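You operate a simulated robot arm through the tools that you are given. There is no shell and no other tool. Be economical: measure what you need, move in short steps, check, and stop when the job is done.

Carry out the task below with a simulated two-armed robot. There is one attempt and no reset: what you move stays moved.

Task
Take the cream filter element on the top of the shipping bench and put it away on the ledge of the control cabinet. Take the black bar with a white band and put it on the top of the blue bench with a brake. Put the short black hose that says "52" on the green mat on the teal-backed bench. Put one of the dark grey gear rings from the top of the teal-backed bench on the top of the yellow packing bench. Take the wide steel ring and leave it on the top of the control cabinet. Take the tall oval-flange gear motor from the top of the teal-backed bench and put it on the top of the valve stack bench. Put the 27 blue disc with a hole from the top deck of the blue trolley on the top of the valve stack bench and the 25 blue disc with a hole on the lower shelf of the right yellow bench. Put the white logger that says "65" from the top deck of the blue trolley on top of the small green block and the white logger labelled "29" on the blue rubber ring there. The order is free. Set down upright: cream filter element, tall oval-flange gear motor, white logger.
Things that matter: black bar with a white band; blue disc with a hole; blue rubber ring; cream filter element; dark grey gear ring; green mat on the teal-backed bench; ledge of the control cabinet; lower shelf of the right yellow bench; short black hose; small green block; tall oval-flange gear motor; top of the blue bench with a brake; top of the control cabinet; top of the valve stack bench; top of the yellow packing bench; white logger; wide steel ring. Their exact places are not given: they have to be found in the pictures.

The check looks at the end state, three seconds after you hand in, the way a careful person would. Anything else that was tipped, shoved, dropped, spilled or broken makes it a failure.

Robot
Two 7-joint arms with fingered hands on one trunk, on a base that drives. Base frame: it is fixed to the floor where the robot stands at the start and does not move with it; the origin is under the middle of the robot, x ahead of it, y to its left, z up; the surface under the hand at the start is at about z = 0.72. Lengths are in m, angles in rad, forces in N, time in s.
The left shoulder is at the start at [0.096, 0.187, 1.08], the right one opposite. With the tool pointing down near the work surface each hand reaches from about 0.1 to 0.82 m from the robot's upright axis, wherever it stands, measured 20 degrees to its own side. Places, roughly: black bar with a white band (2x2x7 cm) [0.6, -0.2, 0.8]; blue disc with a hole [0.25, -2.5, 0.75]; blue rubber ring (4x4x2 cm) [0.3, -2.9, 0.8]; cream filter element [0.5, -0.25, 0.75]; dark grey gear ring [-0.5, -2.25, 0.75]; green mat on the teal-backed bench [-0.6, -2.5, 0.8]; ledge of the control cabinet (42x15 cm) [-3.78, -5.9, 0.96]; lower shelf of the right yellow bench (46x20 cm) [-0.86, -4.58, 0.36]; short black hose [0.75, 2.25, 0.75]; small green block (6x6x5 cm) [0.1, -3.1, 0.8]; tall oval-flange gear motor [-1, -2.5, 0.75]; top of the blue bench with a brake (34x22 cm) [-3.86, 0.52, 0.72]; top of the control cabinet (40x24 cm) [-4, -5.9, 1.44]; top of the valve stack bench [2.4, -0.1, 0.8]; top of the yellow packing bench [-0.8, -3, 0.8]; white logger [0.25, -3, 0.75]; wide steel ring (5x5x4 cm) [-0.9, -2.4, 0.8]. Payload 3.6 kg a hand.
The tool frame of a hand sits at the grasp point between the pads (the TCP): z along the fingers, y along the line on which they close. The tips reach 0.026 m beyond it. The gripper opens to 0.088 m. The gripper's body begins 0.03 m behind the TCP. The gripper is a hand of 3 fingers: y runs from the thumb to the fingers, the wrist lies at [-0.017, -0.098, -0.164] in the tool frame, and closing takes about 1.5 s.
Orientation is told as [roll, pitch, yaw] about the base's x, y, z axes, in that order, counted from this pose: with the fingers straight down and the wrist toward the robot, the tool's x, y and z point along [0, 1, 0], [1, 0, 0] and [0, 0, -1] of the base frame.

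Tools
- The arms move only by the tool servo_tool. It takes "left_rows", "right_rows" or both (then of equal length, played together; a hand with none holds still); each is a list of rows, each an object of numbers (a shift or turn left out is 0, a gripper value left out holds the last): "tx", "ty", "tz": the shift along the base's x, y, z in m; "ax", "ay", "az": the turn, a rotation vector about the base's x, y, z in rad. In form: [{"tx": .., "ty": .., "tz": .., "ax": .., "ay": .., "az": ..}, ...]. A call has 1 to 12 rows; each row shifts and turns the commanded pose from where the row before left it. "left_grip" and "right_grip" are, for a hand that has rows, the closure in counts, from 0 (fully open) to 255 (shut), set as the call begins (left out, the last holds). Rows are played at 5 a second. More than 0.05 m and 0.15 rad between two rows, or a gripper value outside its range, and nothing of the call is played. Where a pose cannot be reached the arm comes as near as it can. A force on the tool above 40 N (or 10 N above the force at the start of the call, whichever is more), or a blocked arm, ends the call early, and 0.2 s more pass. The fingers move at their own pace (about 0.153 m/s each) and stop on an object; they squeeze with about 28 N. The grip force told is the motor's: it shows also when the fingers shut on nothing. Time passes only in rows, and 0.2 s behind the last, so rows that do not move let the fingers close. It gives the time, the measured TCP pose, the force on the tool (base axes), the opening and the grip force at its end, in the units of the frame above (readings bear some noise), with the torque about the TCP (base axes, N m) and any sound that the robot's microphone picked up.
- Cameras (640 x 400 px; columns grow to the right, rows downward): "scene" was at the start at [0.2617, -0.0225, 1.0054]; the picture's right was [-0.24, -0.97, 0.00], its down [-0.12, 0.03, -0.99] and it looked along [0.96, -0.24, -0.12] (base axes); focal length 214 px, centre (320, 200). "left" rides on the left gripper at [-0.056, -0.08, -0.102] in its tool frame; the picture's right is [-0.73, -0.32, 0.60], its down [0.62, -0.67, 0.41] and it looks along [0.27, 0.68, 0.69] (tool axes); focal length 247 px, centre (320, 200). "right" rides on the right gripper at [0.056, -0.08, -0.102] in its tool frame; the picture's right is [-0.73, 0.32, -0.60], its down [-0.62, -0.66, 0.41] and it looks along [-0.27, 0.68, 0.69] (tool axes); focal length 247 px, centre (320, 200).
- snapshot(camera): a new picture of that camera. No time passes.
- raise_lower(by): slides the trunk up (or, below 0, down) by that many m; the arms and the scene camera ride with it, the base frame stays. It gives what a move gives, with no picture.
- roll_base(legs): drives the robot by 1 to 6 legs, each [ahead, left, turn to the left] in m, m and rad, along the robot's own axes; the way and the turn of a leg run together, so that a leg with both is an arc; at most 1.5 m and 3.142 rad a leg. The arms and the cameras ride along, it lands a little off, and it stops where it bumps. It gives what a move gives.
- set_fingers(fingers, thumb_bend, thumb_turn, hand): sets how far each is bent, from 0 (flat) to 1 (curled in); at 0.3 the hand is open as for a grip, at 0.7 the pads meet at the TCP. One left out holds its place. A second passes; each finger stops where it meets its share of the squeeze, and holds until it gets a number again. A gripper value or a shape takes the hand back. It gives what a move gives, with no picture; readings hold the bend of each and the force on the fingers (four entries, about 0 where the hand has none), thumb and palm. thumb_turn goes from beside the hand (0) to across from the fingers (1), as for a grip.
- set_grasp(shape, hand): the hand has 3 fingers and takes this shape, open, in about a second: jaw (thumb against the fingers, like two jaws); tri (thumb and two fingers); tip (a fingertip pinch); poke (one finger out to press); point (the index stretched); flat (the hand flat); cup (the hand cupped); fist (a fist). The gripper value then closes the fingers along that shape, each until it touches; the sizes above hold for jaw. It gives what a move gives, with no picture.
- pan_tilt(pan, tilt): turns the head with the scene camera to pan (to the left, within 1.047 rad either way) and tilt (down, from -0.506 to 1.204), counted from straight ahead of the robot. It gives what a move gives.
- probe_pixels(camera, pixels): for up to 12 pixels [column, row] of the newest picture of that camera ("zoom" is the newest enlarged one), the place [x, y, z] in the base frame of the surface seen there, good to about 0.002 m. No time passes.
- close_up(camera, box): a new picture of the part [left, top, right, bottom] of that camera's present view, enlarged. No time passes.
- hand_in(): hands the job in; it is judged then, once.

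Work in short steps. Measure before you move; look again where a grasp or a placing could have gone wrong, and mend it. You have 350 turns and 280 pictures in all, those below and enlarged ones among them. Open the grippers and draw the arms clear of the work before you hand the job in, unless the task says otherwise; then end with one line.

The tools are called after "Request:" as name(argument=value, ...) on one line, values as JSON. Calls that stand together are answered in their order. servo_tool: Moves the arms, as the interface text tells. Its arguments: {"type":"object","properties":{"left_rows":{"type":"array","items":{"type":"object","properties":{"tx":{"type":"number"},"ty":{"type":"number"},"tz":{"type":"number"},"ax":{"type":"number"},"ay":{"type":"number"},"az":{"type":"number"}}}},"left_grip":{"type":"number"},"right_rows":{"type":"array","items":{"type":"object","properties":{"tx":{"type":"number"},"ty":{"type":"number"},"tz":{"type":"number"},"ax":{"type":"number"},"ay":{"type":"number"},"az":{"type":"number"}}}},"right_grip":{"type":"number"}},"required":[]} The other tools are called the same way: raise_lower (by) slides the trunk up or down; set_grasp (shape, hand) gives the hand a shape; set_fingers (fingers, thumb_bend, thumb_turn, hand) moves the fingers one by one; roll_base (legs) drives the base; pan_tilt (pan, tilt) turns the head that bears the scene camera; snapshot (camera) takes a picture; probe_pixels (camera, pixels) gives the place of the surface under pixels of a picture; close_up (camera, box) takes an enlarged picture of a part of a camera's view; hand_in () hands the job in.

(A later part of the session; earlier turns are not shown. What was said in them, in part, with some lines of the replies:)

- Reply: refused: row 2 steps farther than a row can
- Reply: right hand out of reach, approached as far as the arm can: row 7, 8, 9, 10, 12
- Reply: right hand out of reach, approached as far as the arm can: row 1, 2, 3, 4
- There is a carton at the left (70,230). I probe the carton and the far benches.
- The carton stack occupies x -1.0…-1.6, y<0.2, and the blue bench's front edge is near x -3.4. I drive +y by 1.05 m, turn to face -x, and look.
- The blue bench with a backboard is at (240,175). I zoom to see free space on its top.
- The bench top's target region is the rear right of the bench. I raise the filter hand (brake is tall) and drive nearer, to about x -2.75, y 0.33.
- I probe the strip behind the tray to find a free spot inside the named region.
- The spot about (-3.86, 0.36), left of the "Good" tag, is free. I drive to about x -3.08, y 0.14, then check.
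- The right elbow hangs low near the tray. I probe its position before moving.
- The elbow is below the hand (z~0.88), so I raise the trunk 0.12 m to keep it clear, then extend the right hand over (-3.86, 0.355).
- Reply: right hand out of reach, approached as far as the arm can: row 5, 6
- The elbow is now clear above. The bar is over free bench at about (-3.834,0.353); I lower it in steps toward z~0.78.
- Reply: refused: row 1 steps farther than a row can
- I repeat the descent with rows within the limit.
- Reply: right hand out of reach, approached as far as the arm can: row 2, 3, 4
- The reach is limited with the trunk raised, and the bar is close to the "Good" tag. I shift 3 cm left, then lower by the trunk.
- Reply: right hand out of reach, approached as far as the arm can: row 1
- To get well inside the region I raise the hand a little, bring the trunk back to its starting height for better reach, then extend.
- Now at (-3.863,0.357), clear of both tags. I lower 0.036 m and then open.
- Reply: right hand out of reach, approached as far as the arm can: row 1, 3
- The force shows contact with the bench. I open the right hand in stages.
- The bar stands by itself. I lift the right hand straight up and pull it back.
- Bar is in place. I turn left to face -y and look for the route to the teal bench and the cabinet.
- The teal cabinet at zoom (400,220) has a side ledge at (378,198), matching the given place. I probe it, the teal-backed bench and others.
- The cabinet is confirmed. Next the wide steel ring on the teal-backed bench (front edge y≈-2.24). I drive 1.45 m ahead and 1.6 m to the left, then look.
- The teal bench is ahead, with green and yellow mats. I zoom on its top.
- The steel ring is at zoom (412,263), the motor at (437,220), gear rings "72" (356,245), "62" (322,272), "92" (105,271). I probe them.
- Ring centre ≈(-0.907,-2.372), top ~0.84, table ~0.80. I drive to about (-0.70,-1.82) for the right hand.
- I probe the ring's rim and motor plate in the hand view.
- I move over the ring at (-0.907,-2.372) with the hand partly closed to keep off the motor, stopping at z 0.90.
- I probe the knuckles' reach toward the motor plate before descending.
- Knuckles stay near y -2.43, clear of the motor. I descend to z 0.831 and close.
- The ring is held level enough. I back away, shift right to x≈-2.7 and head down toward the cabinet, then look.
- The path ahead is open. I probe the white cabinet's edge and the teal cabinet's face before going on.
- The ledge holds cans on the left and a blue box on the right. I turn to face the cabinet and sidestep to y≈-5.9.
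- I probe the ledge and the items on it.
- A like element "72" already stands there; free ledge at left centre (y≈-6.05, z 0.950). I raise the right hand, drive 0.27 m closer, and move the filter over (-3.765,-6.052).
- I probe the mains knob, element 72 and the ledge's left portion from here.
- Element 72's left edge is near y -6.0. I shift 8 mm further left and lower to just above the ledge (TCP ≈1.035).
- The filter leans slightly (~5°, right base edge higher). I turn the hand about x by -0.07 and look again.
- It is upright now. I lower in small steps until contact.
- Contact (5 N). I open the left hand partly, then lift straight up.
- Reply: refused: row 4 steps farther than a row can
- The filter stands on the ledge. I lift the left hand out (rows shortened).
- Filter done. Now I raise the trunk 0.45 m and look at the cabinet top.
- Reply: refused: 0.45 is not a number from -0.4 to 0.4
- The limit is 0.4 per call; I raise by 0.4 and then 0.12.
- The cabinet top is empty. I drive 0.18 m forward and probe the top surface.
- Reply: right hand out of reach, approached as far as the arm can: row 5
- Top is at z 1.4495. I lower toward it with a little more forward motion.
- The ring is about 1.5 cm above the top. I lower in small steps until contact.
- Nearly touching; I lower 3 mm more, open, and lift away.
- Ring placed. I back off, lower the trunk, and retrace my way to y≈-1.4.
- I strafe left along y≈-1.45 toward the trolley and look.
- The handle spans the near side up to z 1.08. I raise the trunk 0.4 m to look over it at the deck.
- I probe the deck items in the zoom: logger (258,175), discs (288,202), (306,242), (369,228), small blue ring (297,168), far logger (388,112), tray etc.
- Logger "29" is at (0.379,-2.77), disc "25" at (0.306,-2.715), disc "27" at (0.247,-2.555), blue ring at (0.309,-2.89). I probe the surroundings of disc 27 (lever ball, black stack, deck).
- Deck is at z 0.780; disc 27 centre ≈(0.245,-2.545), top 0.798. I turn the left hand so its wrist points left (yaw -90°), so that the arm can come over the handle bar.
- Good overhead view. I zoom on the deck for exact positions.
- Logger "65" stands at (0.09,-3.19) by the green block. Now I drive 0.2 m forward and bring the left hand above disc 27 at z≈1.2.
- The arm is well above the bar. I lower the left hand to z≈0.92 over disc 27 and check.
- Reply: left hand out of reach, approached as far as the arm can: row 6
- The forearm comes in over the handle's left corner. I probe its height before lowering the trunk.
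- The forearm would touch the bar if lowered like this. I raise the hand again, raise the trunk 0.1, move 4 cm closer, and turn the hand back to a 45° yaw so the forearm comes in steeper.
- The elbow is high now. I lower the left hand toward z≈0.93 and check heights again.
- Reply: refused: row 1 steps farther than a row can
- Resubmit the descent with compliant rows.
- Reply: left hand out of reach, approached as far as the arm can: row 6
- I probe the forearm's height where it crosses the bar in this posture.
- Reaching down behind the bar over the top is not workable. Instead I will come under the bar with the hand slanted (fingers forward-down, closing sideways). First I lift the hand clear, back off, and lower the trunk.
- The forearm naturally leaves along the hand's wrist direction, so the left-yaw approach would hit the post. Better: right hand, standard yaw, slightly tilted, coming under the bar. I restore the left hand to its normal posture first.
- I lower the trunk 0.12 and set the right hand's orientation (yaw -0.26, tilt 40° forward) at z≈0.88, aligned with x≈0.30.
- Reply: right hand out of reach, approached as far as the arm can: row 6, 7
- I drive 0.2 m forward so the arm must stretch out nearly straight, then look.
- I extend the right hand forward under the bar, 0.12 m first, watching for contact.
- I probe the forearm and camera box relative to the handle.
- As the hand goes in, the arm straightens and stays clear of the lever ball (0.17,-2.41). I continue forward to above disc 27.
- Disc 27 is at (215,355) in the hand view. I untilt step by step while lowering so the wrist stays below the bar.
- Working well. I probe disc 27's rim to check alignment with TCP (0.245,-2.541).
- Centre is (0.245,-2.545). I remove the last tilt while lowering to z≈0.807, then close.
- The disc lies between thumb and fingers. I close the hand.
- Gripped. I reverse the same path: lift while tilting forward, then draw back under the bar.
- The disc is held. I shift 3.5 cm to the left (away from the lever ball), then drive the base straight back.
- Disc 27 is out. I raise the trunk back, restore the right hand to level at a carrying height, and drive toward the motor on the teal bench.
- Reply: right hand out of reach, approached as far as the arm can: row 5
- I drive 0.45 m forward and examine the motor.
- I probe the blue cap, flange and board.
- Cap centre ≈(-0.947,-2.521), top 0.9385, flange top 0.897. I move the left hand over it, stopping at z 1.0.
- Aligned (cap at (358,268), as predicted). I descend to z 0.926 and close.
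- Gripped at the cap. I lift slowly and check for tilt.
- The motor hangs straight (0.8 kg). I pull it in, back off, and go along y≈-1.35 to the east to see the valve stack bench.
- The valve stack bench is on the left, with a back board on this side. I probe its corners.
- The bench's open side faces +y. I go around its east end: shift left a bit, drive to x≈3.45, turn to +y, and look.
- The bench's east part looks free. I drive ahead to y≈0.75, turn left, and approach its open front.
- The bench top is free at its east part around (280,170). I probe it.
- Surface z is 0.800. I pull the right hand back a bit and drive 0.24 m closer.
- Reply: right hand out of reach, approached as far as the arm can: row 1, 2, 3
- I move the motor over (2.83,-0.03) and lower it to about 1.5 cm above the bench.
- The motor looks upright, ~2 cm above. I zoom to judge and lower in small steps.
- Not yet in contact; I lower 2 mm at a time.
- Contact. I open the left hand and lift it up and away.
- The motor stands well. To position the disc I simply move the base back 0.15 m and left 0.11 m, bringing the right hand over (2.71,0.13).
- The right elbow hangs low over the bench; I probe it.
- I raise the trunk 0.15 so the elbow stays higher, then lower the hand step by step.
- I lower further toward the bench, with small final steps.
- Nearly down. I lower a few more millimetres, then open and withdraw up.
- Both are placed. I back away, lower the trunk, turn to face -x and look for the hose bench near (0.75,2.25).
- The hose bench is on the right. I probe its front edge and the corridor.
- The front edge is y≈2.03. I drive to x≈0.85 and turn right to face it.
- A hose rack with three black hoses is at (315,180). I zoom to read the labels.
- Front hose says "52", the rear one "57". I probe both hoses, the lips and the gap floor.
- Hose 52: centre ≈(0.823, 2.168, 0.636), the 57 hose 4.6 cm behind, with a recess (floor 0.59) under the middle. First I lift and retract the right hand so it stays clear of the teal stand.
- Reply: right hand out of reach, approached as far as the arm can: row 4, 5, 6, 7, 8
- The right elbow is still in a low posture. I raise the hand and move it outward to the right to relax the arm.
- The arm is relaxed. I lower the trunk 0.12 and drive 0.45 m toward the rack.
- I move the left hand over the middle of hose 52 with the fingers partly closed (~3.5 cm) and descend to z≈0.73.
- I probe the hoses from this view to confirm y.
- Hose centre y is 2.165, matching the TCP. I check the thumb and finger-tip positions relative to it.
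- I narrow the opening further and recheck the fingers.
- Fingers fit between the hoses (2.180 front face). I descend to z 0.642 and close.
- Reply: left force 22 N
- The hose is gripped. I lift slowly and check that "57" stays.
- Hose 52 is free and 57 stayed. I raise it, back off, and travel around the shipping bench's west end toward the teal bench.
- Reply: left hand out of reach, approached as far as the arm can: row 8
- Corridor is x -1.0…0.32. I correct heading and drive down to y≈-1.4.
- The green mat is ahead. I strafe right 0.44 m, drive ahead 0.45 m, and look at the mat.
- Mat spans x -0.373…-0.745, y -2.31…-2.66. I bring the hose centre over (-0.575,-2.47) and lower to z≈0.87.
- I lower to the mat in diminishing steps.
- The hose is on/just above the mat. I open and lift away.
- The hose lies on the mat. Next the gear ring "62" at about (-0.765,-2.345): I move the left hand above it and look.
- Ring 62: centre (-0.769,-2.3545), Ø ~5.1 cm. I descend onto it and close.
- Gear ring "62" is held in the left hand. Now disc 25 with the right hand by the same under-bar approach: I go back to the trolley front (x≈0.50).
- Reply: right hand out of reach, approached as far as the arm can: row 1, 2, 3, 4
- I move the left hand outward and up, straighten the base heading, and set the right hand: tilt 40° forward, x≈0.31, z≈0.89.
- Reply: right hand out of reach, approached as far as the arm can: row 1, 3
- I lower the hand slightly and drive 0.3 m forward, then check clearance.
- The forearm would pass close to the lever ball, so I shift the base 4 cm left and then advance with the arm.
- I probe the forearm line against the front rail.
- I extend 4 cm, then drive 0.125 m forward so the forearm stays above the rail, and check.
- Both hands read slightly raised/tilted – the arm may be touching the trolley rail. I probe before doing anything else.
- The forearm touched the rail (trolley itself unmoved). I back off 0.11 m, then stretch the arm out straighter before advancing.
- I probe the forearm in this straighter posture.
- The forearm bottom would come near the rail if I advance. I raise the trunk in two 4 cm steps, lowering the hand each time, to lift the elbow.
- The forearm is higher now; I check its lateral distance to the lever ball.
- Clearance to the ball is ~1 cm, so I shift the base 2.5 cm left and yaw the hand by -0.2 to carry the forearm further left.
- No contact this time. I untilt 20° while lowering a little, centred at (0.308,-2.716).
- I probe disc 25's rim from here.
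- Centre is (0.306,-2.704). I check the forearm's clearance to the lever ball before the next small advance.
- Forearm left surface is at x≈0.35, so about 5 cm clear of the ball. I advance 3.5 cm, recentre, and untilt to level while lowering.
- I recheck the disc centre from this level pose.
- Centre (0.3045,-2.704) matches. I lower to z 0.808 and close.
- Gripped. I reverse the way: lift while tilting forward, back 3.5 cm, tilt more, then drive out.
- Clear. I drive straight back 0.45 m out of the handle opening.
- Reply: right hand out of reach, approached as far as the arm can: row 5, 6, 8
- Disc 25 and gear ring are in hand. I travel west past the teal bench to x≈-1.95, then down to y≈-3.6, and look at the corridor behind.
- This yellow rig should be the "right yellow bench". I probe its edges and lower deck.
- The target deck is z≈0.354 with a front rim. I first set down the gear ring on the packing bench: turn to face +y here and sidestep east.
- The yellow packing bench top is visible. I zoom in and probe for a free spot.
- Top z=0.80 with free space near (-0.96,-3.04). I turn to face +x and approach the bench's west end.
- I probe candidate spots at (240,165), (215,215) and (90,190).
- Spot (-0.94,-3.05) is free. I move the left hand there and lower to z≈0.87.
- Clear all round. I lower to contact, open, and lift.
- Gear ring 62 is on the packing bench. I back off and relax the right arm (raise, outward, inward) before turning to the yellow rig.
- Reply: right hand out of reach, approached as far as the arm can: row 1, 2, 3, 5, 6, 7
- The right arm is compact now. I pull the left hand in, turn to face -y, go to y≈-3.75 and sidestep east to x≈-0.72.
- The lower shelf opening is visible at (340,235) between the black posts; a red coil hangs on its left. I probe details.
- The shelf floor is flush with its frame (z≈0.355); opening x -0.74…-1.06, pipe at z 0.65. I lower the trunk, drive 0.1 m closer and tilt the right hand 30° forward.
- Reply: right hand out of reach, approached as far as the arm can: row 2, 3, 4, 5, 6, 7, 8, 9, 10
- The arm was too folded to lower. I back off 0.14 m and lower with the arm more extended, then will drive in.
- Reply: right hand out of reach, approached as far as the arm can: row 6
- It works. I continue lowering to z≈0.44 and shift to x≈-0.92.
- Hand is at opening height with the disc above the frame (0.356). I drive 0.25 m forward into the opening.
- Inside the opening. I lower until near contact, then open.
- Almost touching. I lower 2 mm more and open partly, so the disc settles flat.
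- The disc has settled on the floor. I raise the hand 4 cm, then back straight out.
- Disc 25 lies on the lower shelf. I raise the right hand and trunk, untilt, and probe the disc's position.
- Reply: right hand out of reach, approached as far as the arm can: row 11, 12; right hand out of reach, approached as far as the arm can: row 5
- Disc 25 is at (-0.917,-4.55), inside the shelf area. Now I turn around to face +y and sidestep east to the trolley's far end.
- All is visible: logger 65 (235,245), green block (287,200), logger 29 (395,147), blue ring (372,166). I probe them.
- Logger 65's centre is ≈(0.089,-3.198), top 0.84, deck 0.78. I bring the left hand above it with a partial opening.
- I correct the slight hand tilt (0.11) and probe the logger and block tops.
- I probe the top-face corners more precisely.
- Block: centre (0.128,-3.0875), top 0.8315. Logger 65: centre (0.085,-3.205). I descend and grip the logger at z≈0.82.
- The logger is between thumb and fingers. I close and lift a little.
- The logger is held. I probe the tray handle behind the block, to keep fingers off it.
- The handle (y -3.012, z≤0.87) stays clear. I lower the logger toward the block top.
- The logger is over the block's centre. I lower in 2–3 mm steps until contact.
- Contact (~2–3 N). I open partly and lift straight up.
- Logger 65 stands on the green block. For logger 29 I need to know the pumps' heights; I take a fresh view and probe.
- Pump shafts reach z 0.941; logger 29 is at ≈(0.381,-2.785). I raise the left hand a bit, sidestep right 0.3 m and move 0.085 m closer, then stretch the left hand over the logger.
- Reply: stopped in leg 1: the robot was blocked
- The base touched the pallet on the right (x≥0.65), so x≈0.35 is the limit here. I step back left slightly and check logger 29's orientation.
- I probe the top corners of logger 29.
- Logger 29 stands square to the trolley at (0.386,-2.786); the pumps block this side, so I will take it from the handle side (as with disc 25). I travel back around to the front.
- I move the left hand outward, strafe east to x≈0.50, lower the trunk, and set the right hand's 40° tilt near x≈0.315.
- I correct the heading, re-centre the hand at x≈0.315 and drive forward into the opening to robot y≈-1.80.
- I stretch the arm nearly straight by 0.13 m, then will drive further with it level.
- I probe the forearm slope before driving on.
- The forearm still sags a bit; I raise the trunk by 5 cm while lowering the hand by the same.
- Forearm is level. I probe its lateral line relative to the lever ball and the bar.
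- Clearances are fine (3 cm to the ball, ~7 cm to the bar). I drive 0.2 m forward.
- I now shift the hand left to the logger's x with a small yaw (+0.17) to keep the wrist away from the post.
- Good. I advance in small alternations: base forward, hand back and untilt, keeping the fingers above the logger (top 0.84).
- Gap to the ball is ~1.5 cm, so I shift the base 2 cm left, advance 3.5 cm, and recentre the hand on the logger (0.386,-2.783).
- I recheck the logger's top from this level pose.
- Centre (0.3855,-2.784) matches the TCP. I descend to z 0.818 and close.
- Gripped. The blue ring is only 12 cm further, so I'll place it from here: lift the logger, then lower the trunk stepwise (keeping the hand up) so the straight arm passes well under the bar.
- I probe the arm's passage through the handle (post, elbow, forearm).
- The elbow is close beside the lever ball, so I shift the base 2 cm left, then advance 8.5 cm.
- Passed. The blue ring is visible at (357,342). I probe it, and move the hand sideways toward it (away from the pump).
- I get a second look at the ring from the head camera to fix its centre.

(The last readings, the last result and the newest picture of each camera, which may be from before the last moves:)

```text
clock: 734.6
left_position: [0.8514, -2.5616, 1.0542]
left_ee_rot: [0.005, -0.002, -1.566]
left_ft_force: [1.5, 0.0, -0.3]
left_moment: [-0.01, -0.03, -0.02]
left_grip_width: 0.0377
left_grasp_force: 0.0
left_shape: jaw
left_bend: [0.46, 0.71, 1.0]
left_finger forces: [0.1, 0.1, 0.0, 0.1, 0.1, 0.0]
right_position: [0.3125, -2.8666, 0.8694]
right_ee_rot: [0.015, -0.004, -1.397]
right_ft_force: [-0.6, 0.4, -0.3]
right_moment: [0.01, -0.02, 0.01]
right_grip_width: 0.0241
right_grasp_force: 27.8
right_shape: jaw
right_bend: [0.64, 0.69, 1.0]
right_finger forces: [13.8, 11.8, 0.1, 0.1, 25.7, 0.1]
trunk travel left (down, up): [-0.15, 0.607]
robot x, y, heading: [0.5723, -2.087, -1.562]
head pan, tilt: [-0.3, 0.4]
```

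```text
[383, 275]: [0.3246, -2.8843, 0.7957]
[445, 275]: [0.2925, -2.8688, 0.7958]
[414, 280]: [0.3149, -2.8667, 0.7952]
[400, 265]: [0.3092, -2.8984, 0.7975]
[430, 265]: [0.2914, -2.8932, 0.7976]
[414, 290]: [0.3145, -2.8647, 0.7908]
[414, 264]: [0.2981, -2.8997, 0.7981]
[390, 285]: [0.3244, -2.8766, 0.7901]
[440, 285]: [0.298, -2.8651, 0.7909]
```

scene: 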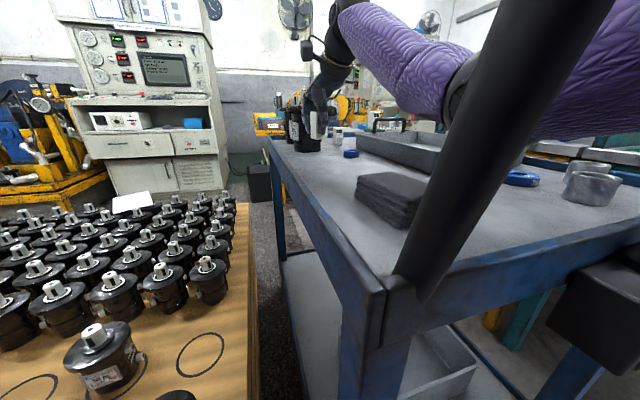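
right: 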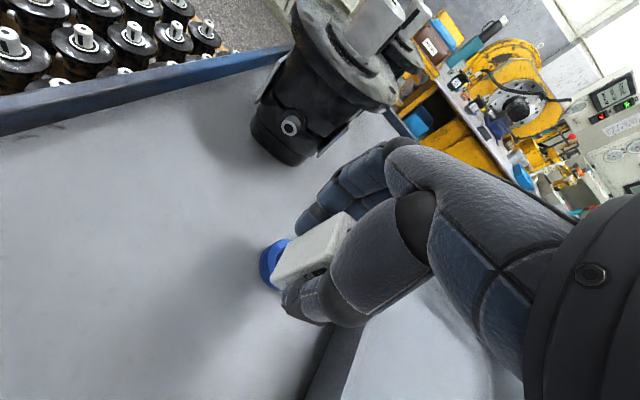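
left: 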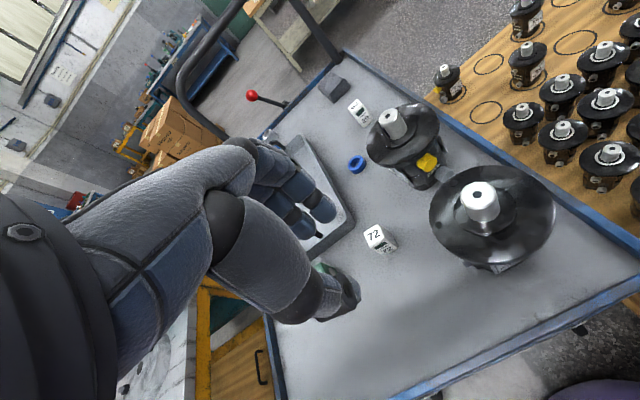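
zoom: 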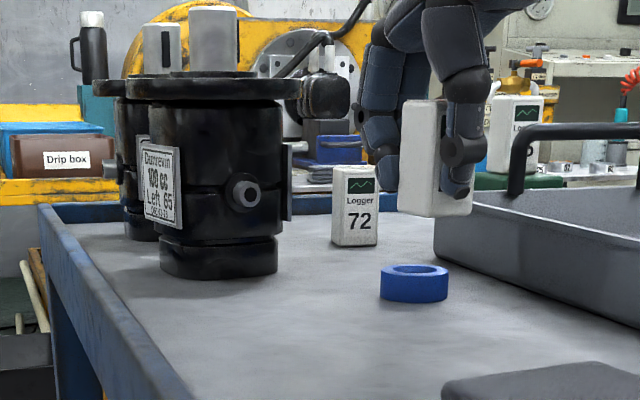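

Ring centre (0.306,-2.8825), top 0.798. I align the logger over it and lower to just above.

Request:
servo_tool(right_rows=[{"tx": -0.0045, "ty": -0.009}, {"ty": -0.008}, {"tz": -0.012}, {"tz": -0.01}, {}])

Request:
close_up(camera="scene", box=[270, 90, 390, 180])

Request:
snapshot(camera="right")

```text
clock: 735.8
left_position: [0.8511, -2.5607, 1.0535]
left_ee_rot: [0.004, 0.0, -1.565]
left_ft_force: [-0.4, 0.8, -0.1]
left_moment: [0.03, 0.01, -0.02]
left_grip_width: 0.0377
left_grasp_force: 0.1
left_shape: jaw
left_bend: [0.46, 0.71, 1.0]
left_finger forces: [0.0, 0.0, 0.0, 0.0, 0.0, 0.0]
right_position: [0.307, -2.8826, 0.8485]
right_ee_rot: [0.013, -0.006, -1.398]
right_ft_force: [1.0, -0.4, -1.0]
right_moment: [-0.01, 0.02, 0.02]
right_grip_width: 0.0243
right_grasp_force: 27.7
right_shape: jaw
right_bend: [0.64, 0.69, 1.0]
right_finger forces: [13.7, 11.9, 0.1, 0.1, 25.6, 0.1]
trunk travel left (down, up): [-0.15, 0.607]
robot x, y, heading: [0.574, -2.089, -1.567]
head pan, tilt: [-0.3, 0.4]
```

```text
4.44 times, centred on (330, 135) of scene
```

zoom: 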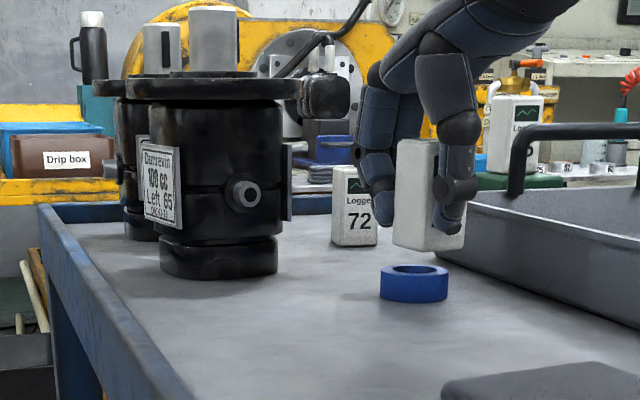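

```text
54 pictures are left
```

right: 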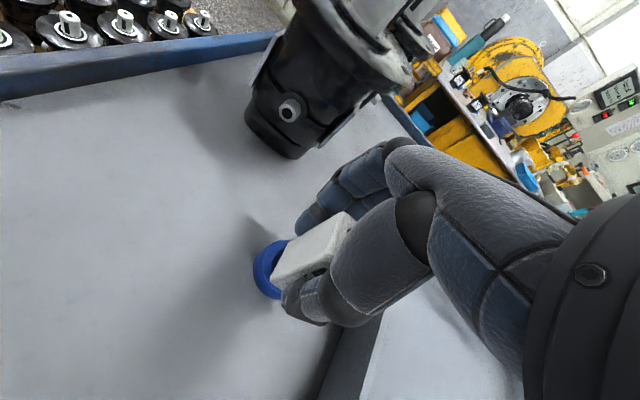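

In the zoom, the logger looks ~1 cm right of the ring's centre. I probe the logger's lower edge.

Request:
probe_pixels(camera="zoom", pixels=[[397, 238], [412, 243], [428, 247], [445, 247], [460, 243], [400, 200], [426, 200], [414, 270], [383, 275], [445, 275]])

```text
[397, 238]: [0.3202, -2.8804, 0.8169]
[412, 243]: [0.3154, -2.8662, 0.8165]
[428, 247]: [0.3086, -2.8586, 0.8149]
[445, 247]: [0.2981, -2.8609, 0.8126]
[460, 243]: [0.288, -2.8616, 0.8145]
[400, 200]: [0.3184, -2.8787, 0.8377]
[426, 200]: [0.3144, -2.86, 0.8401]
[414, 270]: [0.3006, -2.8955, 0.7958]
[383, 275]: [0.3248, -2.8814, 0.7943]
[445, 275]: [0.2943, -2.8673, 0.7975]
```

Logger centre is ≈(0.300,-2.873), ring (0.306,-2.8825). I shift by (+0.006,-0.009) and look again.

Request:
servo_tool(right_rows=[{"tx": 0.006, "ty": -0.009}, {}])

Request:
close_up(camera="scene", box=[310, 110, 390, 170])

```text
clock: 736.4
left_position: [0.8518, -2.5609, 1.0535]
left_ee_rot: [0.005, 0.001, -1.565]
left_ft_force: [0.9, 0.9, 0.2]
left_moment: [-0.02, -0.01, 0.02]
left_grip_width: 0.0379
left_grasp_force: 0.0
left_shape: jaw
left_bend: [0.46, 0.71, 1.0]
left_finger forces: [0.0, 0.1, 0.0, 0.0, 0.1, 0.0]
right_position: [0.3125, -2.8921, 0.8494]
right_ee_rot: [0.013, -0.006, -1.399]
right_ft_force: [-0.4, -0.7, -0.4]
right_moment: [0.04, 0.0, 0.02]
right_grip_width: 0.0241
right_grasp_force: 27.9
right_shape: jaw
right_bend: [0.64, 0.69, 1.0]
right_finger forces: [13.8, 11.9, 0.0, 0.0, 25.8, 0.0]
trunk travel left (down, up): [-0.15, 0.607]
robot x, y, heading: [0.57, -2.0876, -1.566]
head pan, tilt: [-0.3, 0.4]
```

```text
6.67 times, centred on (350, 140) of scene
```

zoom: 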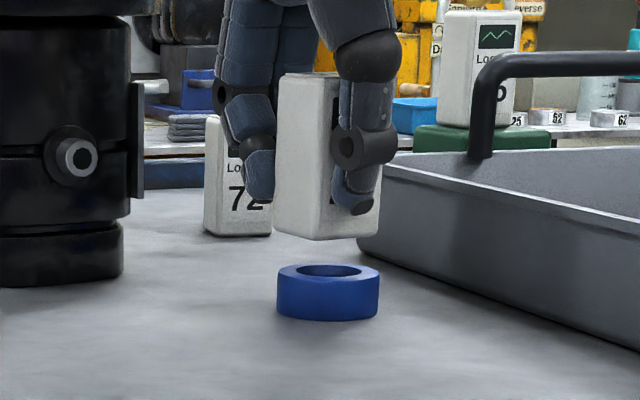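

I verify the depth alignment by probing the logger's corner edges and the ring once more.

Request:
probe_pixels(camera="zoom", pixels=[[278, 215], [300, 225], [318, 230], [335, 232], [365, 230], [300, 150], [328, 265], [282, 275], [375, 275], [328, 282], [310, 266]])

```text
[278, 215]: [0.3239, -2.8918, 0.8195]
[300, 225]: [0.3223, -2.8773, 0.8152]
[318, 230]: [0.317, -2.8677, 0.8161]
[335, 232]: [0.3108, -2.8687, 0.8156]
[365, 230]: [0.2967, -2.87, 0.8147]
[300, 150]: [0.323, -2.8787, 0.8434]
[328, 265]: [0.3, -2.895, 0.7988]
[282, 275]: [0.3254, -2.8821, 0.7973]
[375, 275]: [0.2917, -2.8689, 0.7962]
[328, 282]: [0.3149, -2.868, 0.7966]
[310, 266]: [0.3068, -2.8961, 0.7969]
```

Logger centre ≈(0.3085,-2.8815) vs ring (0.306,-2.8825): aligned. I lower in small steps until contact.

Request:
servo_tool(right_rows=[{"tx": -0.002, "tz": -0.006}, {"tz": -0.002}, {"tz": -0.002}, {}])

Request:
close_up(camera="scene", box=[310, 110, 390, 170])

```text
clock: 737.4
left_position: [0.8521, -2.5609, 1.0529]
left_ee_rot: [0.006, 0.0, -1.566]
left_ft_force: [-0.2, -0.4, -1.1]
left_moment: [0.02, 0.02, 0.01]
left_grip_width: 0.0381
left_grasp_force: 0.2
left_shape: jaw
left_bend: [0.46, 0.71, 1.0]
left_finger forces: [0.0, 0.0, 0.0, 0.0, 0.0, 0.1]
right_position: [0.3135, -2.8934, 0.84]
right_ee_rot: [0.014, -0.008, -1.397]
right_ft_force: [0.6, -0.1, -0.2]
right_moment: [0.01, -0.01, -0.06]
right_grip_width: 0.0237
right_grasp_force: 28.2
right_shape: jaw
right_bend: [0.64, 0.69, 1.0]
right_finger forces: [13.7, 11.9, 0.1, 0.1, 25.7, 0.0]
trunk travel left (down, up): [-0.15, 0.607]
robot x, y, heading: [0.5724, -2.0911, -1.565]
head pan, tilt: [-0.3, 0.4]
```

```text
6.67 times, centred on (350, 140) of scene
```

zoom: 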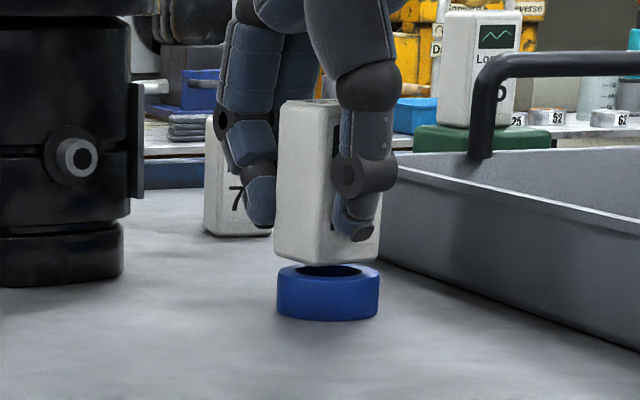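

Still several millimetres above. I keep lowering in 2 mm steps.

Request:
servo_tool(right_rows=[{"tz": -0.003}, {"tz": -0.002}, {"tz": -0.002}, {}])

Request:
close_up(camera="scene", box=[310, 110, 390, 170])

```text
clock: 738.4
left_position: [0.852, -2.5601, 1.054]
left_ee_rot: [0.007, 0.001, -1.566]
left_ft_force: [-0.2, -0.4, 0.2]
left_moment: [0.0, 0.01, -0.03]
left_grip_width: 0.0379
left_grasp_force: 0.1
left_shape: jaw
left_bend: [0.46, 0.71, 1.0]
left_finger forces: [0.0, 0.0, 0.1, 0.1, 0.1, 0.1]
right_position: [0.3118, -2.8917, 0.8343]
right_ee_rot: [0.014, -0.013, -1.398]
right_ft_force: [1.8, -2.0, 10.0]
right_moment: [0.09, -0.02, -0.04]
right_grip_width: 0.0243
right_grasp_force: 27.8
right_shape: jaw
right_bend: [0.64, 0.69, 1.0]
right_finger forces: [15.6, 13.5, 0.0, 0.0, 27.2, 0.0]
trunk travel left (down, up): [-0.15, 0.607]
robot x, y, heading: [0.5751, -2.0893, -1.564]
head pan, tilt: [-0.3, 0.4]
```

```text
6.67 times, centred on (350, 140) of scene
```

zoom: 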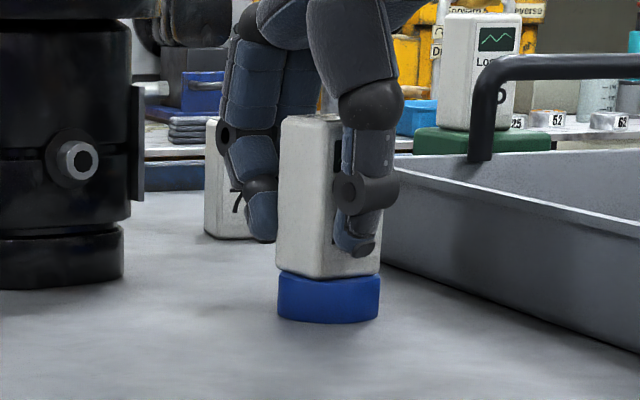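

The logger sits on the ring (10 N). I relieve 1 mm, open partly, and lift straight up.

Request:
servo_tool(right_rows=[{"tz": 0.001}, {}])

Request:
servo_tool(right_rows=[{}, {}, {}], right_grip=150)

Request:
close_up(camera="scene", box=[310, 110, 390, 170])

```text
clock: 739.0
left_position: [0.8532, -2.5604, 1.0538]
left_ee_rot: [0.005, 0.001, -1.566]
left_ft_force: [0.0, 0.9, 0.0]
left_moment: [-0.02, 0.03, -0.01]
left_grip_width: 0.038
left_grasp_force: 0.0
left_shape: jaw
left_bend: [0.46, 0.71, 1.0]
left_finger forces: [0.0, 0.0, 0.1, 0.0, 0.0, 0.0]
right_position: [0.3114, -2.8926, 0.8361]
right_ee_rot: [0.013, -0.009, -1.399]
right_ft_force: [2.5, -2.8, 9.6]
right_moment: [0.08, 0.01, -0.01]
right_grip_width: 0.0243
right_grasp_force: 28.0
right_shape: jaw
right_bend: [0.64, 0.69, 1.0]
right_finger forces: [16.0, 13.8, 0.0, 0.0, 27.0, 0.0]
trunk travel left (down, up): [-0.15, 0.607]
robot x, y, heading: [0.5742, -2.0893, -1.563]
head pan, tilt: [-0.3, 0.4]
```

```text
clock: 739.8
left_position: [0.851, -2.5617, 1.0527]
left_ee_rot: [0.006, 0.001, -1.566]
left_ft_force: [-0.1, 0.8, 1.0]
left_moment: [0.01, 0.04, -0.02]
left_grip_width: 0.038
left_grasp_force: 0.0
left_shape: jaw
left_bend: [0.46, 0.71, 1.0]
left_finger forces: [0.0, 0.0, 0.0, 0.0, 0.0, 0.1]
right_position: [0.3099, -2.8945, 0.8316]
right_ee_rot: [0.014, -0.003, -1.398]
right_ft_force: [0.6, 0.3, 0.4]
right_moment: [0.03, -0.03, 0.01]
right_grip_width: 0.0361
right_grasp_force: 0.0
right_shape: jaw
right_bend: [0.47, 0.71, 1.0]
right_finger forces: [0.1, 0.1, 0.0, 0.0, 0.0, 0.0]
trunk travel left (down, up): [-0.15, 0.607]
robot x, y, heading: [0.5731, -2.0873, -1.559]
head pan, tilt: [-0.3, 0.4]
```

```text
6.67 times, centred on (350, 140) of scene
```

zoom: 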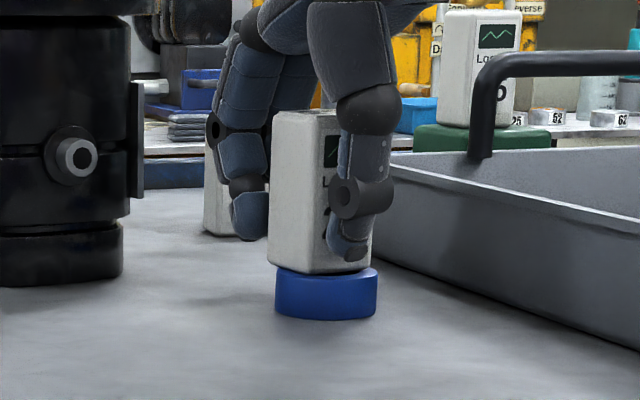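

The logger stands on the ring. I lift the hand straight up 6.5 cm in small steps.

Request:
servo_tool(right_rows=[{"tz": 0.01}, {"tz": 0.015}, {"tz": 0.02}, {"tz": 0.02}, {}])

Request:
close_up(camera="scene", box=[270, 60, 430, 180])

Request:
snapshot(camera="right")

```text
clock: 741.0
left_position: [0.8515, -2.5616, 1.0534]
left_ee_rot: [0.006, 0.001, -1.566]
left_ft_force: [0.4, 0.0, 0.0]
left_moment: [-0.01, 0.01, 0.03]
left_grip_width: 0.0379
left_grasp_force: 0.0
left_shape: jaw
left_bend: [0.46, 0.71, 1.0]
left_finger forces: [0.0, 0.0, 0.1, 0.1, 0.0, 0.1]
right_position: [0.3101, -2.8938, 0.9008]
right_ee_rot: [0.012, -0.006, -1.4]
right_ft_force: [-0.3, 0.7, -0.2]
right_moment: [0.0, 0.0, -0.01]
right_grip_width: 0.0363
right_grasp_force: 0.0
right_shape: jaw
right_bend: [0.47, 0.71, 1.0]
right_finger forces: [0.0, 0.1, 0.0, 0.0, 0.1, 0.0]
trunk travel left (down, up): [-0.15, 0.607]
robot x, y, heading: [0.5698, -2.0905, -1.566]
head pan, tilt: [-0.3, 0.4]
```

```text
3.33 times, centred on (350, 120) of scene
```

zoom: 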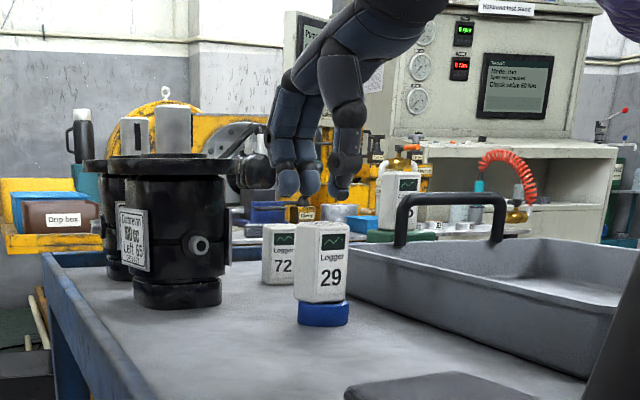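

```text
48 pictures are left
```

right: 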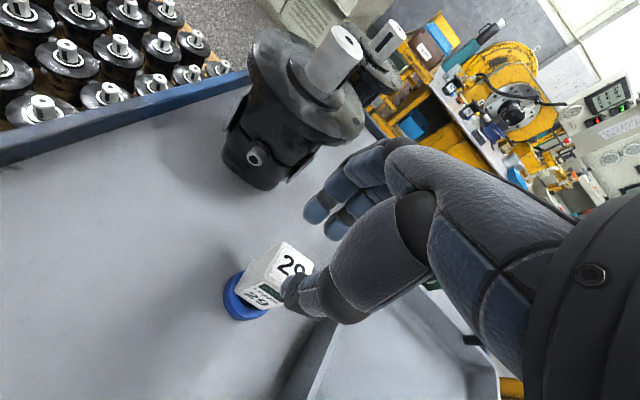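

Logger 29 stands on the blue ring. Now I retrace: move the hand back and left to x≈0.405, then drive back 8.5 cm.

Request:
servo_tool(right_rows=[{"ty": 0.026, "tz": 0.005}, {"tx": 0.033}, {"tx": 0.033}, {"tx": 0.03}, {}])

Request:
roll_base(legs=[[-0.085, 0, 0]])

Request:
snapshot(camera="scene")

```text
clock: 742.2
left_position: [0.8524, -2.5616, 1.0539]
left_ee_rot: [0.007, -0.001, -1.565]
left_ft_force: [0.4, -0.2, 0.0]
left_moment: [0.02, -0.03, -0.03]
left_grip_width: 0.038
left_grasp_force: 0.0
left_shape: jaw
left_bend: [0.46, 0.71, 1.0]
left_finger forces: [0.1, 0.2, 0.0, 0.1, 0.0, 0.0]
right_position: [0.4069, -2.8667, 0.9059]
right_ee_rot: [0.013, -0.007, -1.398]
right_ft_force: [-0.3, -0.8, 0.3]
right_moment: [-0.03, 0.02, -0.02]
right_grip_width: 0.036
right_grasp_force: 0.1
right_shape: jaw
right_bend: [0.47, 0.71, 1.0]
right_finger forces: [0.0, 0.0, 0.0, 0.1, 0.1, 0.0]
trunk travel left (down, up): [-0.15, 0.607]
robot x, y, heading: [0.5737, -2.0902, -1.567]
head pan, tilt: [-0.3, 0.4]
```

```text
clock: 743.3
left_position: [0.8513, -2.4753, 1.0535]
left_ee_rot: [0.005, 0.001, -1.566]
left_ft_force: [0.4, 0.2, 0.3]
left_moment: [-0.05, 0.0, -0.01]
left_grip_width: 0.0378
left_grasp_force: 0.1
left_shape: jaw
left_bend: [0.46, 0.71, 1.0]
left_finger forces: [0.0, 0.0, 0.1, 0.0, 0.0, 0.0]
right_position: [0.4067, -2.7806, 0.9067]
right_ee_rot: [0.014, -0.007, -1.398]
right_ft_force: [-0.2, 0.0, 0.2]
right_moment: [0.0, 0.04, -0.01]
right_grip_width: 0.0361
right_grasp_force: 0.0
right_shape: jaw
right_bend: [0.47, 0.71, 1.0]
right_finger forces: [0.0, 0.0, 0.0, 0.0, 0.1, 0.0]
trunk travel left (down, up): [-0.15, 0.607]
robot x, y, heading: [0.5761, -2.006, -1.566]
head pan, tilt: [-0.3, 0.4]
```

```text
47 pictures are left
```

scene: 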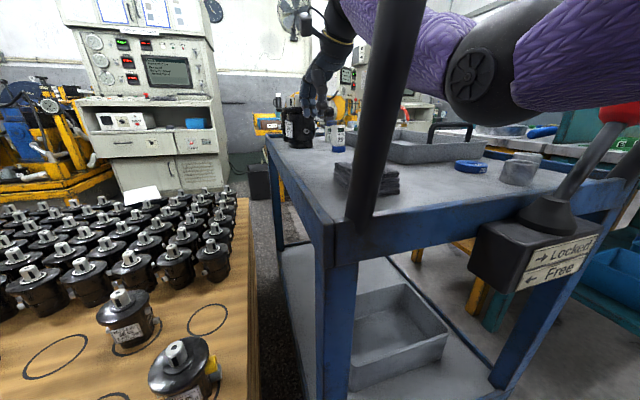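

Clear of the ball. I lower the hand 4 cm (free deck there), drive back 8 cm, then tilt forward while extending, keeping the arm straight.

Request:
servo_tool(right_rows=[{"tz": -0.02}, {"tz": -0.02}, {}])

Request:
roll_base(legs=[[-0.07, 0, 0]])

Request:
servo_tool(right_rows=[{"ax": -0.12, "ay": -0.02, "ty": -0.015, "tz": 0.008}, {"ax": -0.12, "ay": -0.02, "ty": -0.015, "tz": 0.008}, {"ax": -0.12, "ay": -0.02, "ty": -0.015, "tz": 0.008}, {"ax": -0.12, "ay": -0.02, "ty": -0.015, "tz": 0.008}, {"ax": -0.12, "ay": -0.02, "ty": -0.01, "tz": 0.008}, {}])

Request:
snapshot(camera="scene")

Request:
snapshot(camera="right")

```text
clock: 744.1
left_position: [0.851, -2.477, 1.0533]
left_ee_rot: [0.005, 0.0, -1.566]
left_ft_force: [-0.6, -0.1, -0.8]
left_moment: [0.01, -0.02, -0.02]
left_grip_width: 0.0381
left_grasp_force: 0.0
left_shape: jaw
left_bend: [0.46, 0.71, 1.0]
left_finger forces: [0.0, 0.1, 0.0, 0.0, 0.1, 0.1]
right_position: [0.4081, -2.7818, 0.8657]
right_ee_rot: [0.013, -0.007, -1.398]
right_ft_force: [-0.3, 0.5, 0.2]
right_moment: [0.05, -0.02, -0.01]
right_grip_width: 0.0359
right_grasp_force: 0.0
right_shape: jaw
right_bend: [0.47, 0.71, 1.0]
right_finger forces: [0.0, 0.0, 0.0, 0.1, 0.1, 0.0]
trunk travel left (down, up): [-0.15, 0.607]
robot x, y, heading: [0.572, -2.0051, -1.565]
head pan, tilt: [-0.3, 0.4]
```

```text
clock: 745.1
left_position: [0.8511, -2.4063, 1.0542]
left_ee_rot: [0.006, 0.001, -1.566]
left_ft_force: [0.0, 0.9, 0.5]
left_moment: [-0.05, -0.01, -0.01]
left_grip_width: 0.0377
left_grasp_force: 0.1
left_shape: jaw
left_bend: [0.46, 0.71, 1.0]
left_finger forces: [0.0, 0.1, 0.0, 0.0, 0.1, 0.0]
right_position: [0.4083, -2.7129, 0.8663]
right_ee_rot: [0.013, -0.009, -1.397]
right_ft_force: [0.1, 0.3, 0.3]
right_moment: [-0.03, 0.03, -0.01]
right_grip_width: 0.0361
right_grasp_force: 0.0
right_shape: jaw
right_bend: [0.47, 0.71, 1.0]
right_finger forces: [0.1, 0.0, 0.1, 0.1, 0.0, 0.0]
trunk travel left (down, up): [-0.15, 0.607]
robot x, y, heading: [0.5719, -1.933, -1.564]
head pan, tilt: [-0.3, 0.4]
```

```text
clock: 746.5
left_position: [0.8514, -2.4077, 1.0519]
left_ee_rot: [0.003, 0.001, -1.564]
left_ft_force: [0.7, 0.3, 0.3]
left_moment: [0.02, 0.0, 0.0]
left_grip_width: 0.0377
left_grasp_force: 0.1
left_shape: jaw
left_bend: [0.46, 0.71, 1.0]
left_finger forces: [0.0, 0.0, 0.0, 0.0, 0.0, 0.1]
right_position: [0.4089, -2.7833, 0.9076]
right_ee_rot: [0.008, -0.617, -1.393]
right_ft_force: [0.9, 0.6, -0.7]
right_moment: [0.03, -0.01, 0.01]
right_grip_width: 0.0361
right_grasp_force: 0.0
right_shape: jaw
right_bend: [0.47, 0.71, 1.0]
right_finger forces: [0.0, 0.0, 0.0, 0.1, 0.1, 0.1]
trunk travel left (down, up): [-0.15, 0.607]
robot x, y, heading: [0.5751, -1.9345, -1.565]
head pan, tilt: [-0.3, 0.4]
```

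```text
46 pictures are left
```

scene: 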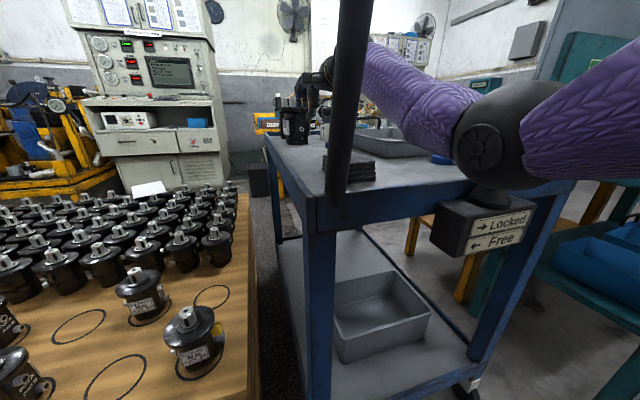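

```text
45 pictures are left
```

right: 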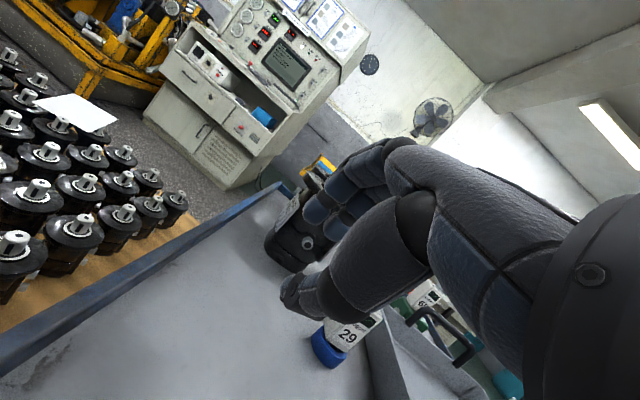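

I probe the elbow's position relative to the lever and the rail.

Request:
probe_pixels(camera="scene", pixels=[[480, 150], [460, 110], [520, 180], [430, 110], [400, 80], [495, 192], [475, 185]])

```text
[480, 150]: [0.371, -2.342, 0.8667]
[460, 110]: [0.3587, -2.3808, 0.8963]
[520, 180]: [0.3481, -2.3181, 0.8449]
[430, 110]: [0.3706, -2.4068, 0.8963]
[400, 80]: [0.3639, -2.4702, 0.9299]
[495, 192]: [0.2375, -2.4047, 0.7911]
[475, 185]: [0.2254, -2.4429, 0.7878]
```

Clearances are fine. I back 6 cm, shift the hand right to x≈0.32, then drive out.

Request:
roll_base(legs=[[-0.06, 0, 0]])

Request:
servo_tool(right_rows=[{"tx": -0.022, "az": -0.06}, {"tx": -0.022, "az": -0.06}, {"tx": -0.022, "az": -0.05}, {"tx": -0.02}, {}])

Request:
snapshot(camera="scene")

```text
clock: 747.5
left_position: [0.8518, -2.3444, 1.0535]
left_ee_rot: [0.006, 0.0, -1.565]
left_ft_force: [0.3, 0.8, 0.5]
left_moment: [-0.02, -0.03, -0.01]
left_grip_width: 0.0378
left_grasp_force: 0.1
left_shape: jaw
left_bend: [0.46, 0.71, 1.0]
left_finger forces: [0.0, 0.1, 0.0, 0.1, 0.0, 0.0]
right_position: [0.4096, -2.7213, 0.9066]
right_ee_rot: [0.007, -0.614, -1.394]
right_ft_force: [0.5, -0.6, 0.0]
right_moment: [0.0, 0.0, 0.0]
right_grip_width: 0.0362
right_grasp_force: 0.0
right_shape: jaw
right_bend: [0.47, 0.71, 1.0]
right_finger forces: [0.1, 0.0, 0.1, 0.0, 0.0, 0.0]
trunk travel left (down, up): [-0.15, 0.607]
robot x, y, heading: [0.5734, -1.8741, -1.565]
head pan, tilt: [-0.3, 0.4]
```

```text
clock: 748.7
left_position: [0.8501, -2.347, 1.0534]
left_ee_rot: [0.006, 0.0, -1.569]
left_ft_force: [-0.5, -0.2, 0.2]
left_moment: [0.01, -0.01, 0.01]
left_grip_width: 0.0377
left_grasp_force: 0.0
left_shape: jaw
left_bend: [0.46, 0.71, 1.0]
left_finger forces: [0.1, 0.0, 0.0, 0.0, 0.0, 0.1]
right_position: [0.324, -2.7205, 0.9075]
right_ee_rot: [0.007, -0.614, -1.565]
right_ft_force: [0.0, 0.4, -0.2]
right_moment: [-0.01, 0.02, -0.04]
right_grip_width: 0.0362
right_grasp_force: 0.0
right_shape: jaw
right_bend: [0.47, 0.71, 1.0]
right_finger forces: [0.0, 0.0, 0.0, 0.0, 0.1, 0.0]
trunk travel left (down, up): [-0.15, 0.607]
robot x, y, heading: [0.5711, -1.8787, -1.565]
head pan, tilt: [-0.3, 0.4]
```

```text
44 pictures are left
```

scene: 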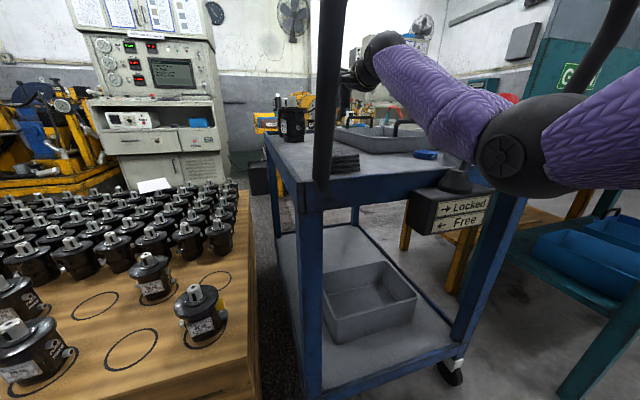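

I check the forearm's lateral line at the ball before exiting.

Request:
probe_pixels(camera="scene", pixels=[[400, 75], [430, 100], [460, 120], [480, 125], [508, 98], [385, 55]])

```text
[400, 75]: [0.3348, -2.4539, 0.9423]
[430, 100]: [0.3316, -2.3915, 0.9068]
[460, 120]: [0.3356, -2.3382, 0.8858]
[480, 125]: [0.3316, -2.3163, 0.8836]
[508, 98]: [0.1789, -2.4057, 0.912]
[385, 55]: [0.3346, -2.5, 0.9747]
```

Clear by ~3 cm. I drive straight back 0.5 m.

Request:
roll_base(legs=[[-0.5, 0, 0]])

Request:
pan_tilt(pan=-0.3, tilt=0.3)

Request:
snapshot(camera="scene")

Request:
close_up(camera="scene", box=[270, 110, 430, 230])

```text
clock: 751.6
left_position: [0.8462, -1.845, 1.0537]
left_ee_rot: [0.005, 0.001, -1.573]
left_ft_force: [-0.6, 0.4, 0.2]
left_moment: [0.01, 0.05, 0.02]
left_grip_width: 0.0379
left_grasp_force: 0.0
left_shape: jaw
left_bend: [0.46, 0.71, 1.0]
left_finger forces: [0.0, 0.0, 0.0, 0.0, 0.0, 0.1]
right_position: [0.3171, -2.2163, 0.9083]
right_ee_rot: [0.006, -0.616, -1.57]
right_ft_force: [0.1, 0.5, 0.9]
right_moment: [0.05, 0.02, 0.02]
right_grip_width: 0.0363
right_grasp_force: 0.0
right_shape: jaw
right_bend: [0.47, 0.71, 1.0]
right_finger forces: [0.0, 0.0, 0.0, 0.1, 0.0, 0.1]
trunk travel left (down, up): [-0.15, 0.607]
robot x, y, heading: [0.5705, -1.3708, -1.577]
head pan, tilt: [-0.3, 0.4]
```

```text
clock: 752.3
left_position: [0.8444, -1.8454, 1.0542]
left_ee_rot: [0.006, 0.0, -1.572]
left_ft_force: [-0.3, -0.5, 0.0]
left_moment: [-0.02, -0.03, 0.02]
left_grip_width: 0.0379
left_grasp_force: 0.1
left_shape: jaw
left_bend: [0.46, 0.71, 1.0]
left_finger forces: [0.0, 0.1, 0.0, 0.1, 0.1, 0.0]
right_position: [0.3175, -2.2164, 0.9082]
right_ee_rot: [0.008, -0.616, -1.571]
right_ft_force: [-0.3, 0.3, -0.8]
right_moment: [-0.01, -0.01, -0.01]
right_grip_width: 0.0363
right_grasp_force: 0.0
right_shape: jaw
right_bend: [0.47, 0.71, 1.0]
right_finger forces: [0.1, 0.1, 0.0, 0.0, 0.1, 0.0]
trunk travel left (down, up): [-0.15, 0.607]
robot x, y, heading: [0.5688, -1.372, -1.572]
head pan, tilt: [-0.3, 0.3]
```

```text
43 pictures are left
```

scene: 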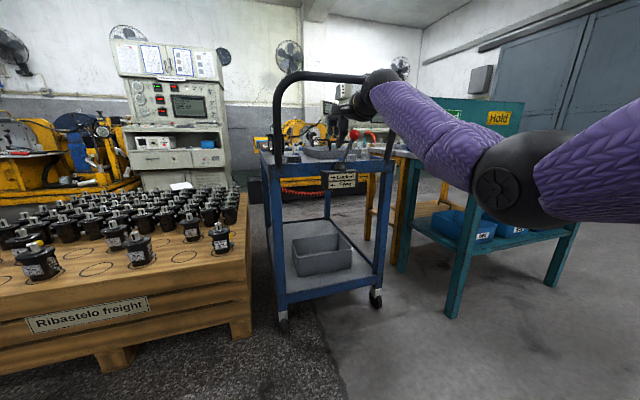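

```text
3.33 times, centred on (350, 170) of scene
```

zoom: 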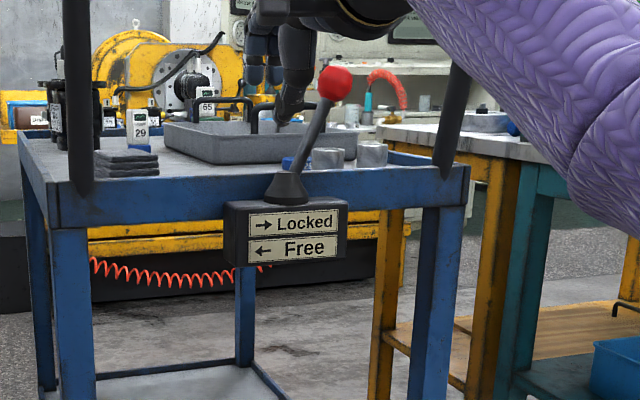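

Everything is in place. I open both hands, level the right one and draw the arms clear.

Request:
roll_base(legs=[[-0.05, 0, 0]])

Request:
servo_tool(right_rows=[{"ax": 0.12, "tz": 0.03}, {"ax": 0.12, "tz": 0.03}, {"ax": 0.12, "tz": 0.03}, {"ax": 0.12, "tz": 0.03}, {"ax": 0.12, "tz": 0.03}, {}], left_rows=[{}, {}, {}, {}, {}, {}], right_grip=0, left_grip=0)

Request:
pan_tilt(pan=-0.2, tilt=0.35)

Request:
snapshot(camera="scene")

```text
clock: 753.2
left_position: [0.8447, -1.7957, 1.0535]
left_ee_rot: [0.006, 0.0, -1.573]
left_ft_force: [0.4, -0.6, 0.2]
left_moment: [0.0, 0.02, 0.01]
left_grip_width: 0.0377
left_grasp_force: 0.0
left_shape: jaw
left_bend: [0.46, 0.71, 1.0]
left_finger forces: [0.1, 0.0, 0.0, 0.1, 0.1, 0.0]
right_position: [0.3179, -2.1665, 0.9077]
right_ee_rot: [0.008, -0.615, -1.575]
right_ft_force: [-0.4, -0.4, -0.2]
right_moment: [-0.03, 0.02, 0.01]
right_grip_width: 0.0361
right_grasp_force: 0.1
right_shape: jaw
right_bend: [0.47, 0.71, 1.0]
right_finger forces: [0.0, 0.1, 0.0, 0.1, 0.0, 0.0]
trunk travel left (down, up): [-0.15, 0.607]
robot x, y, heading: [0.5728, -1.3214, -1.571]
head pan, tilt: [-0.3, 0.3]
```

```text
clock: 754.6
left_position: [0.8453, -1.796, 1.0538]
left_ee_rot: [0.004, 0.002, -1.573]
left_ft_force: [-0.7, -0.8, 0.7]
left_moment: [-0.04, 0.0, 0.0]
left_grip_width: 0.0875
left_grasp_force: 0.0
left_shape: jaw
left_bend: [0.3, 0.3, 0.98]
left_finger forces: [0.0, 0.0, 0.0, 0.0, 0.1, 0.0]
right_position: [0.3198, -2.1107, 1.0345]
right_ee_rot: [0.007, -0.012, -1.572]
right_ft_force: [0.7, -0.2, 0.1]
right_moment: [-0.03, 0.02, 0.0]
right_grip_width: 0.0882
right_grasp_force: 0.2
right_shape: jaw
right_bend: [0.3, 0.3, 0.98]
right_finger forces: [0.0, 0.0, 0.0, 0.0, 0.0, 0.0]
right hand out of reach, approached as far as the arm can: row 4, 5
trunk travel left (down, up): [-0.15, 0.607]
robot x, y, heading: [0.572, -1.3208, -1.566]
head pan, tilt: [-0.3, 0.3]
```

```text
clock: 755.3
left_position: [0.8453, -1.7958, 1.0529]
left_ee_rot: [0.005, 0.0, -1.573]
left_ft_force: [-1.1, 0.5, -0.2]
left_moment: [0.0, 0.03, 0.0]
left_grip_width: 0.0878
left_grasp_force: 0.0
left_shape: jaw
left_bend: [0.3, 0.3, 0.98]
left_finger forces: [0.1, 0.1, 0.0, 0.0, 0.0, 0.1]
right_position: [0.3203, -2.1117, 1.0351]
right_ee_rot: [0.008, -0.015, -1.571]
right_ft_force: [0.9, 0.2, 0.0]
right_moment: [-0.01, 0.05, 0.05]
right_grip_width: 0.088
right_grasp_force: 0.1
right_shape: jaw
right_bend: [0.3, 0.3, 0.98]
right_finger forces: [0.0, 0.1, 0.0, 0.0, 0.1, 0.0]
trunk travel left (down, up): [-0.15, 0.607]
robot x, y, heading: [0.5695, -1.319, -1.574]
head pan, tilt: [-0.201, 0.351]
```

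```text
41 pictures are left
```

scene: 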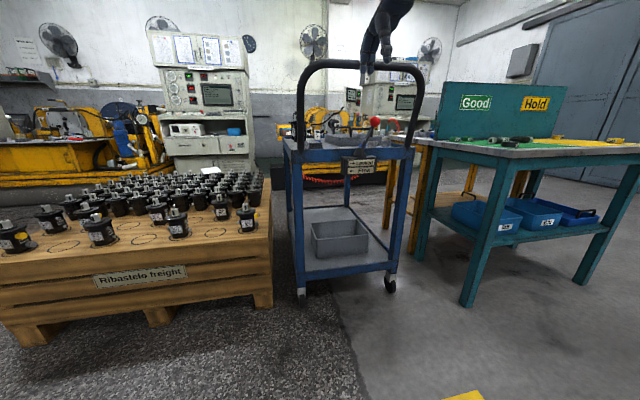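

A last check that trolley, pallet and loggers are where they should be.

Request:
probe_pixels(camera="scene", pixels=[[296, 155], [408, 152], [300, 290], [391, 287], [268, 300], [370, 64], [374, 120]])

Request:
close_up(camera="scene", box=[280, 100, 440, 190])

```text
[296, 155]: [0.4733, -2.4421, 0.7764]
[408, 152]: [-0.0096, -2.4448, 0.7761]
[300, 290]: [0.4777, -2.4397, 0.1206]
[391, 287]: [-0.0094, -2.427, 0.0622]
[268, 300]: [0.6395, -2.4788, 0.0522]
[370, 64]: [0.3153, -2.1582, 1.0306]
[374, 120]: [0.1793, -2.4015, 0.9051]
```

```text
4.00 times, centred on (360, 145) of scene
```

zoom: 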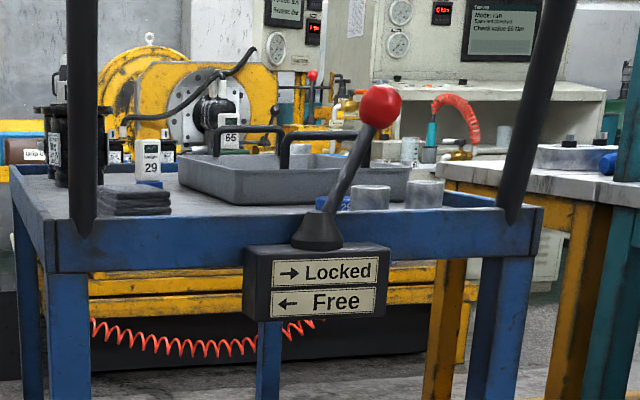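

The trolley and pallet have not moved, and loggers 29 and 65 are upright on their targets. The arms are clear and both hands are open, so I hand in.

Request:
hand_in()

```text
The job is handed in.
```

All ten items are placed where you asked and the job is handed in. The filter element, gear motor and both loggers stand upright; for the gear ring I used the one marked "62".
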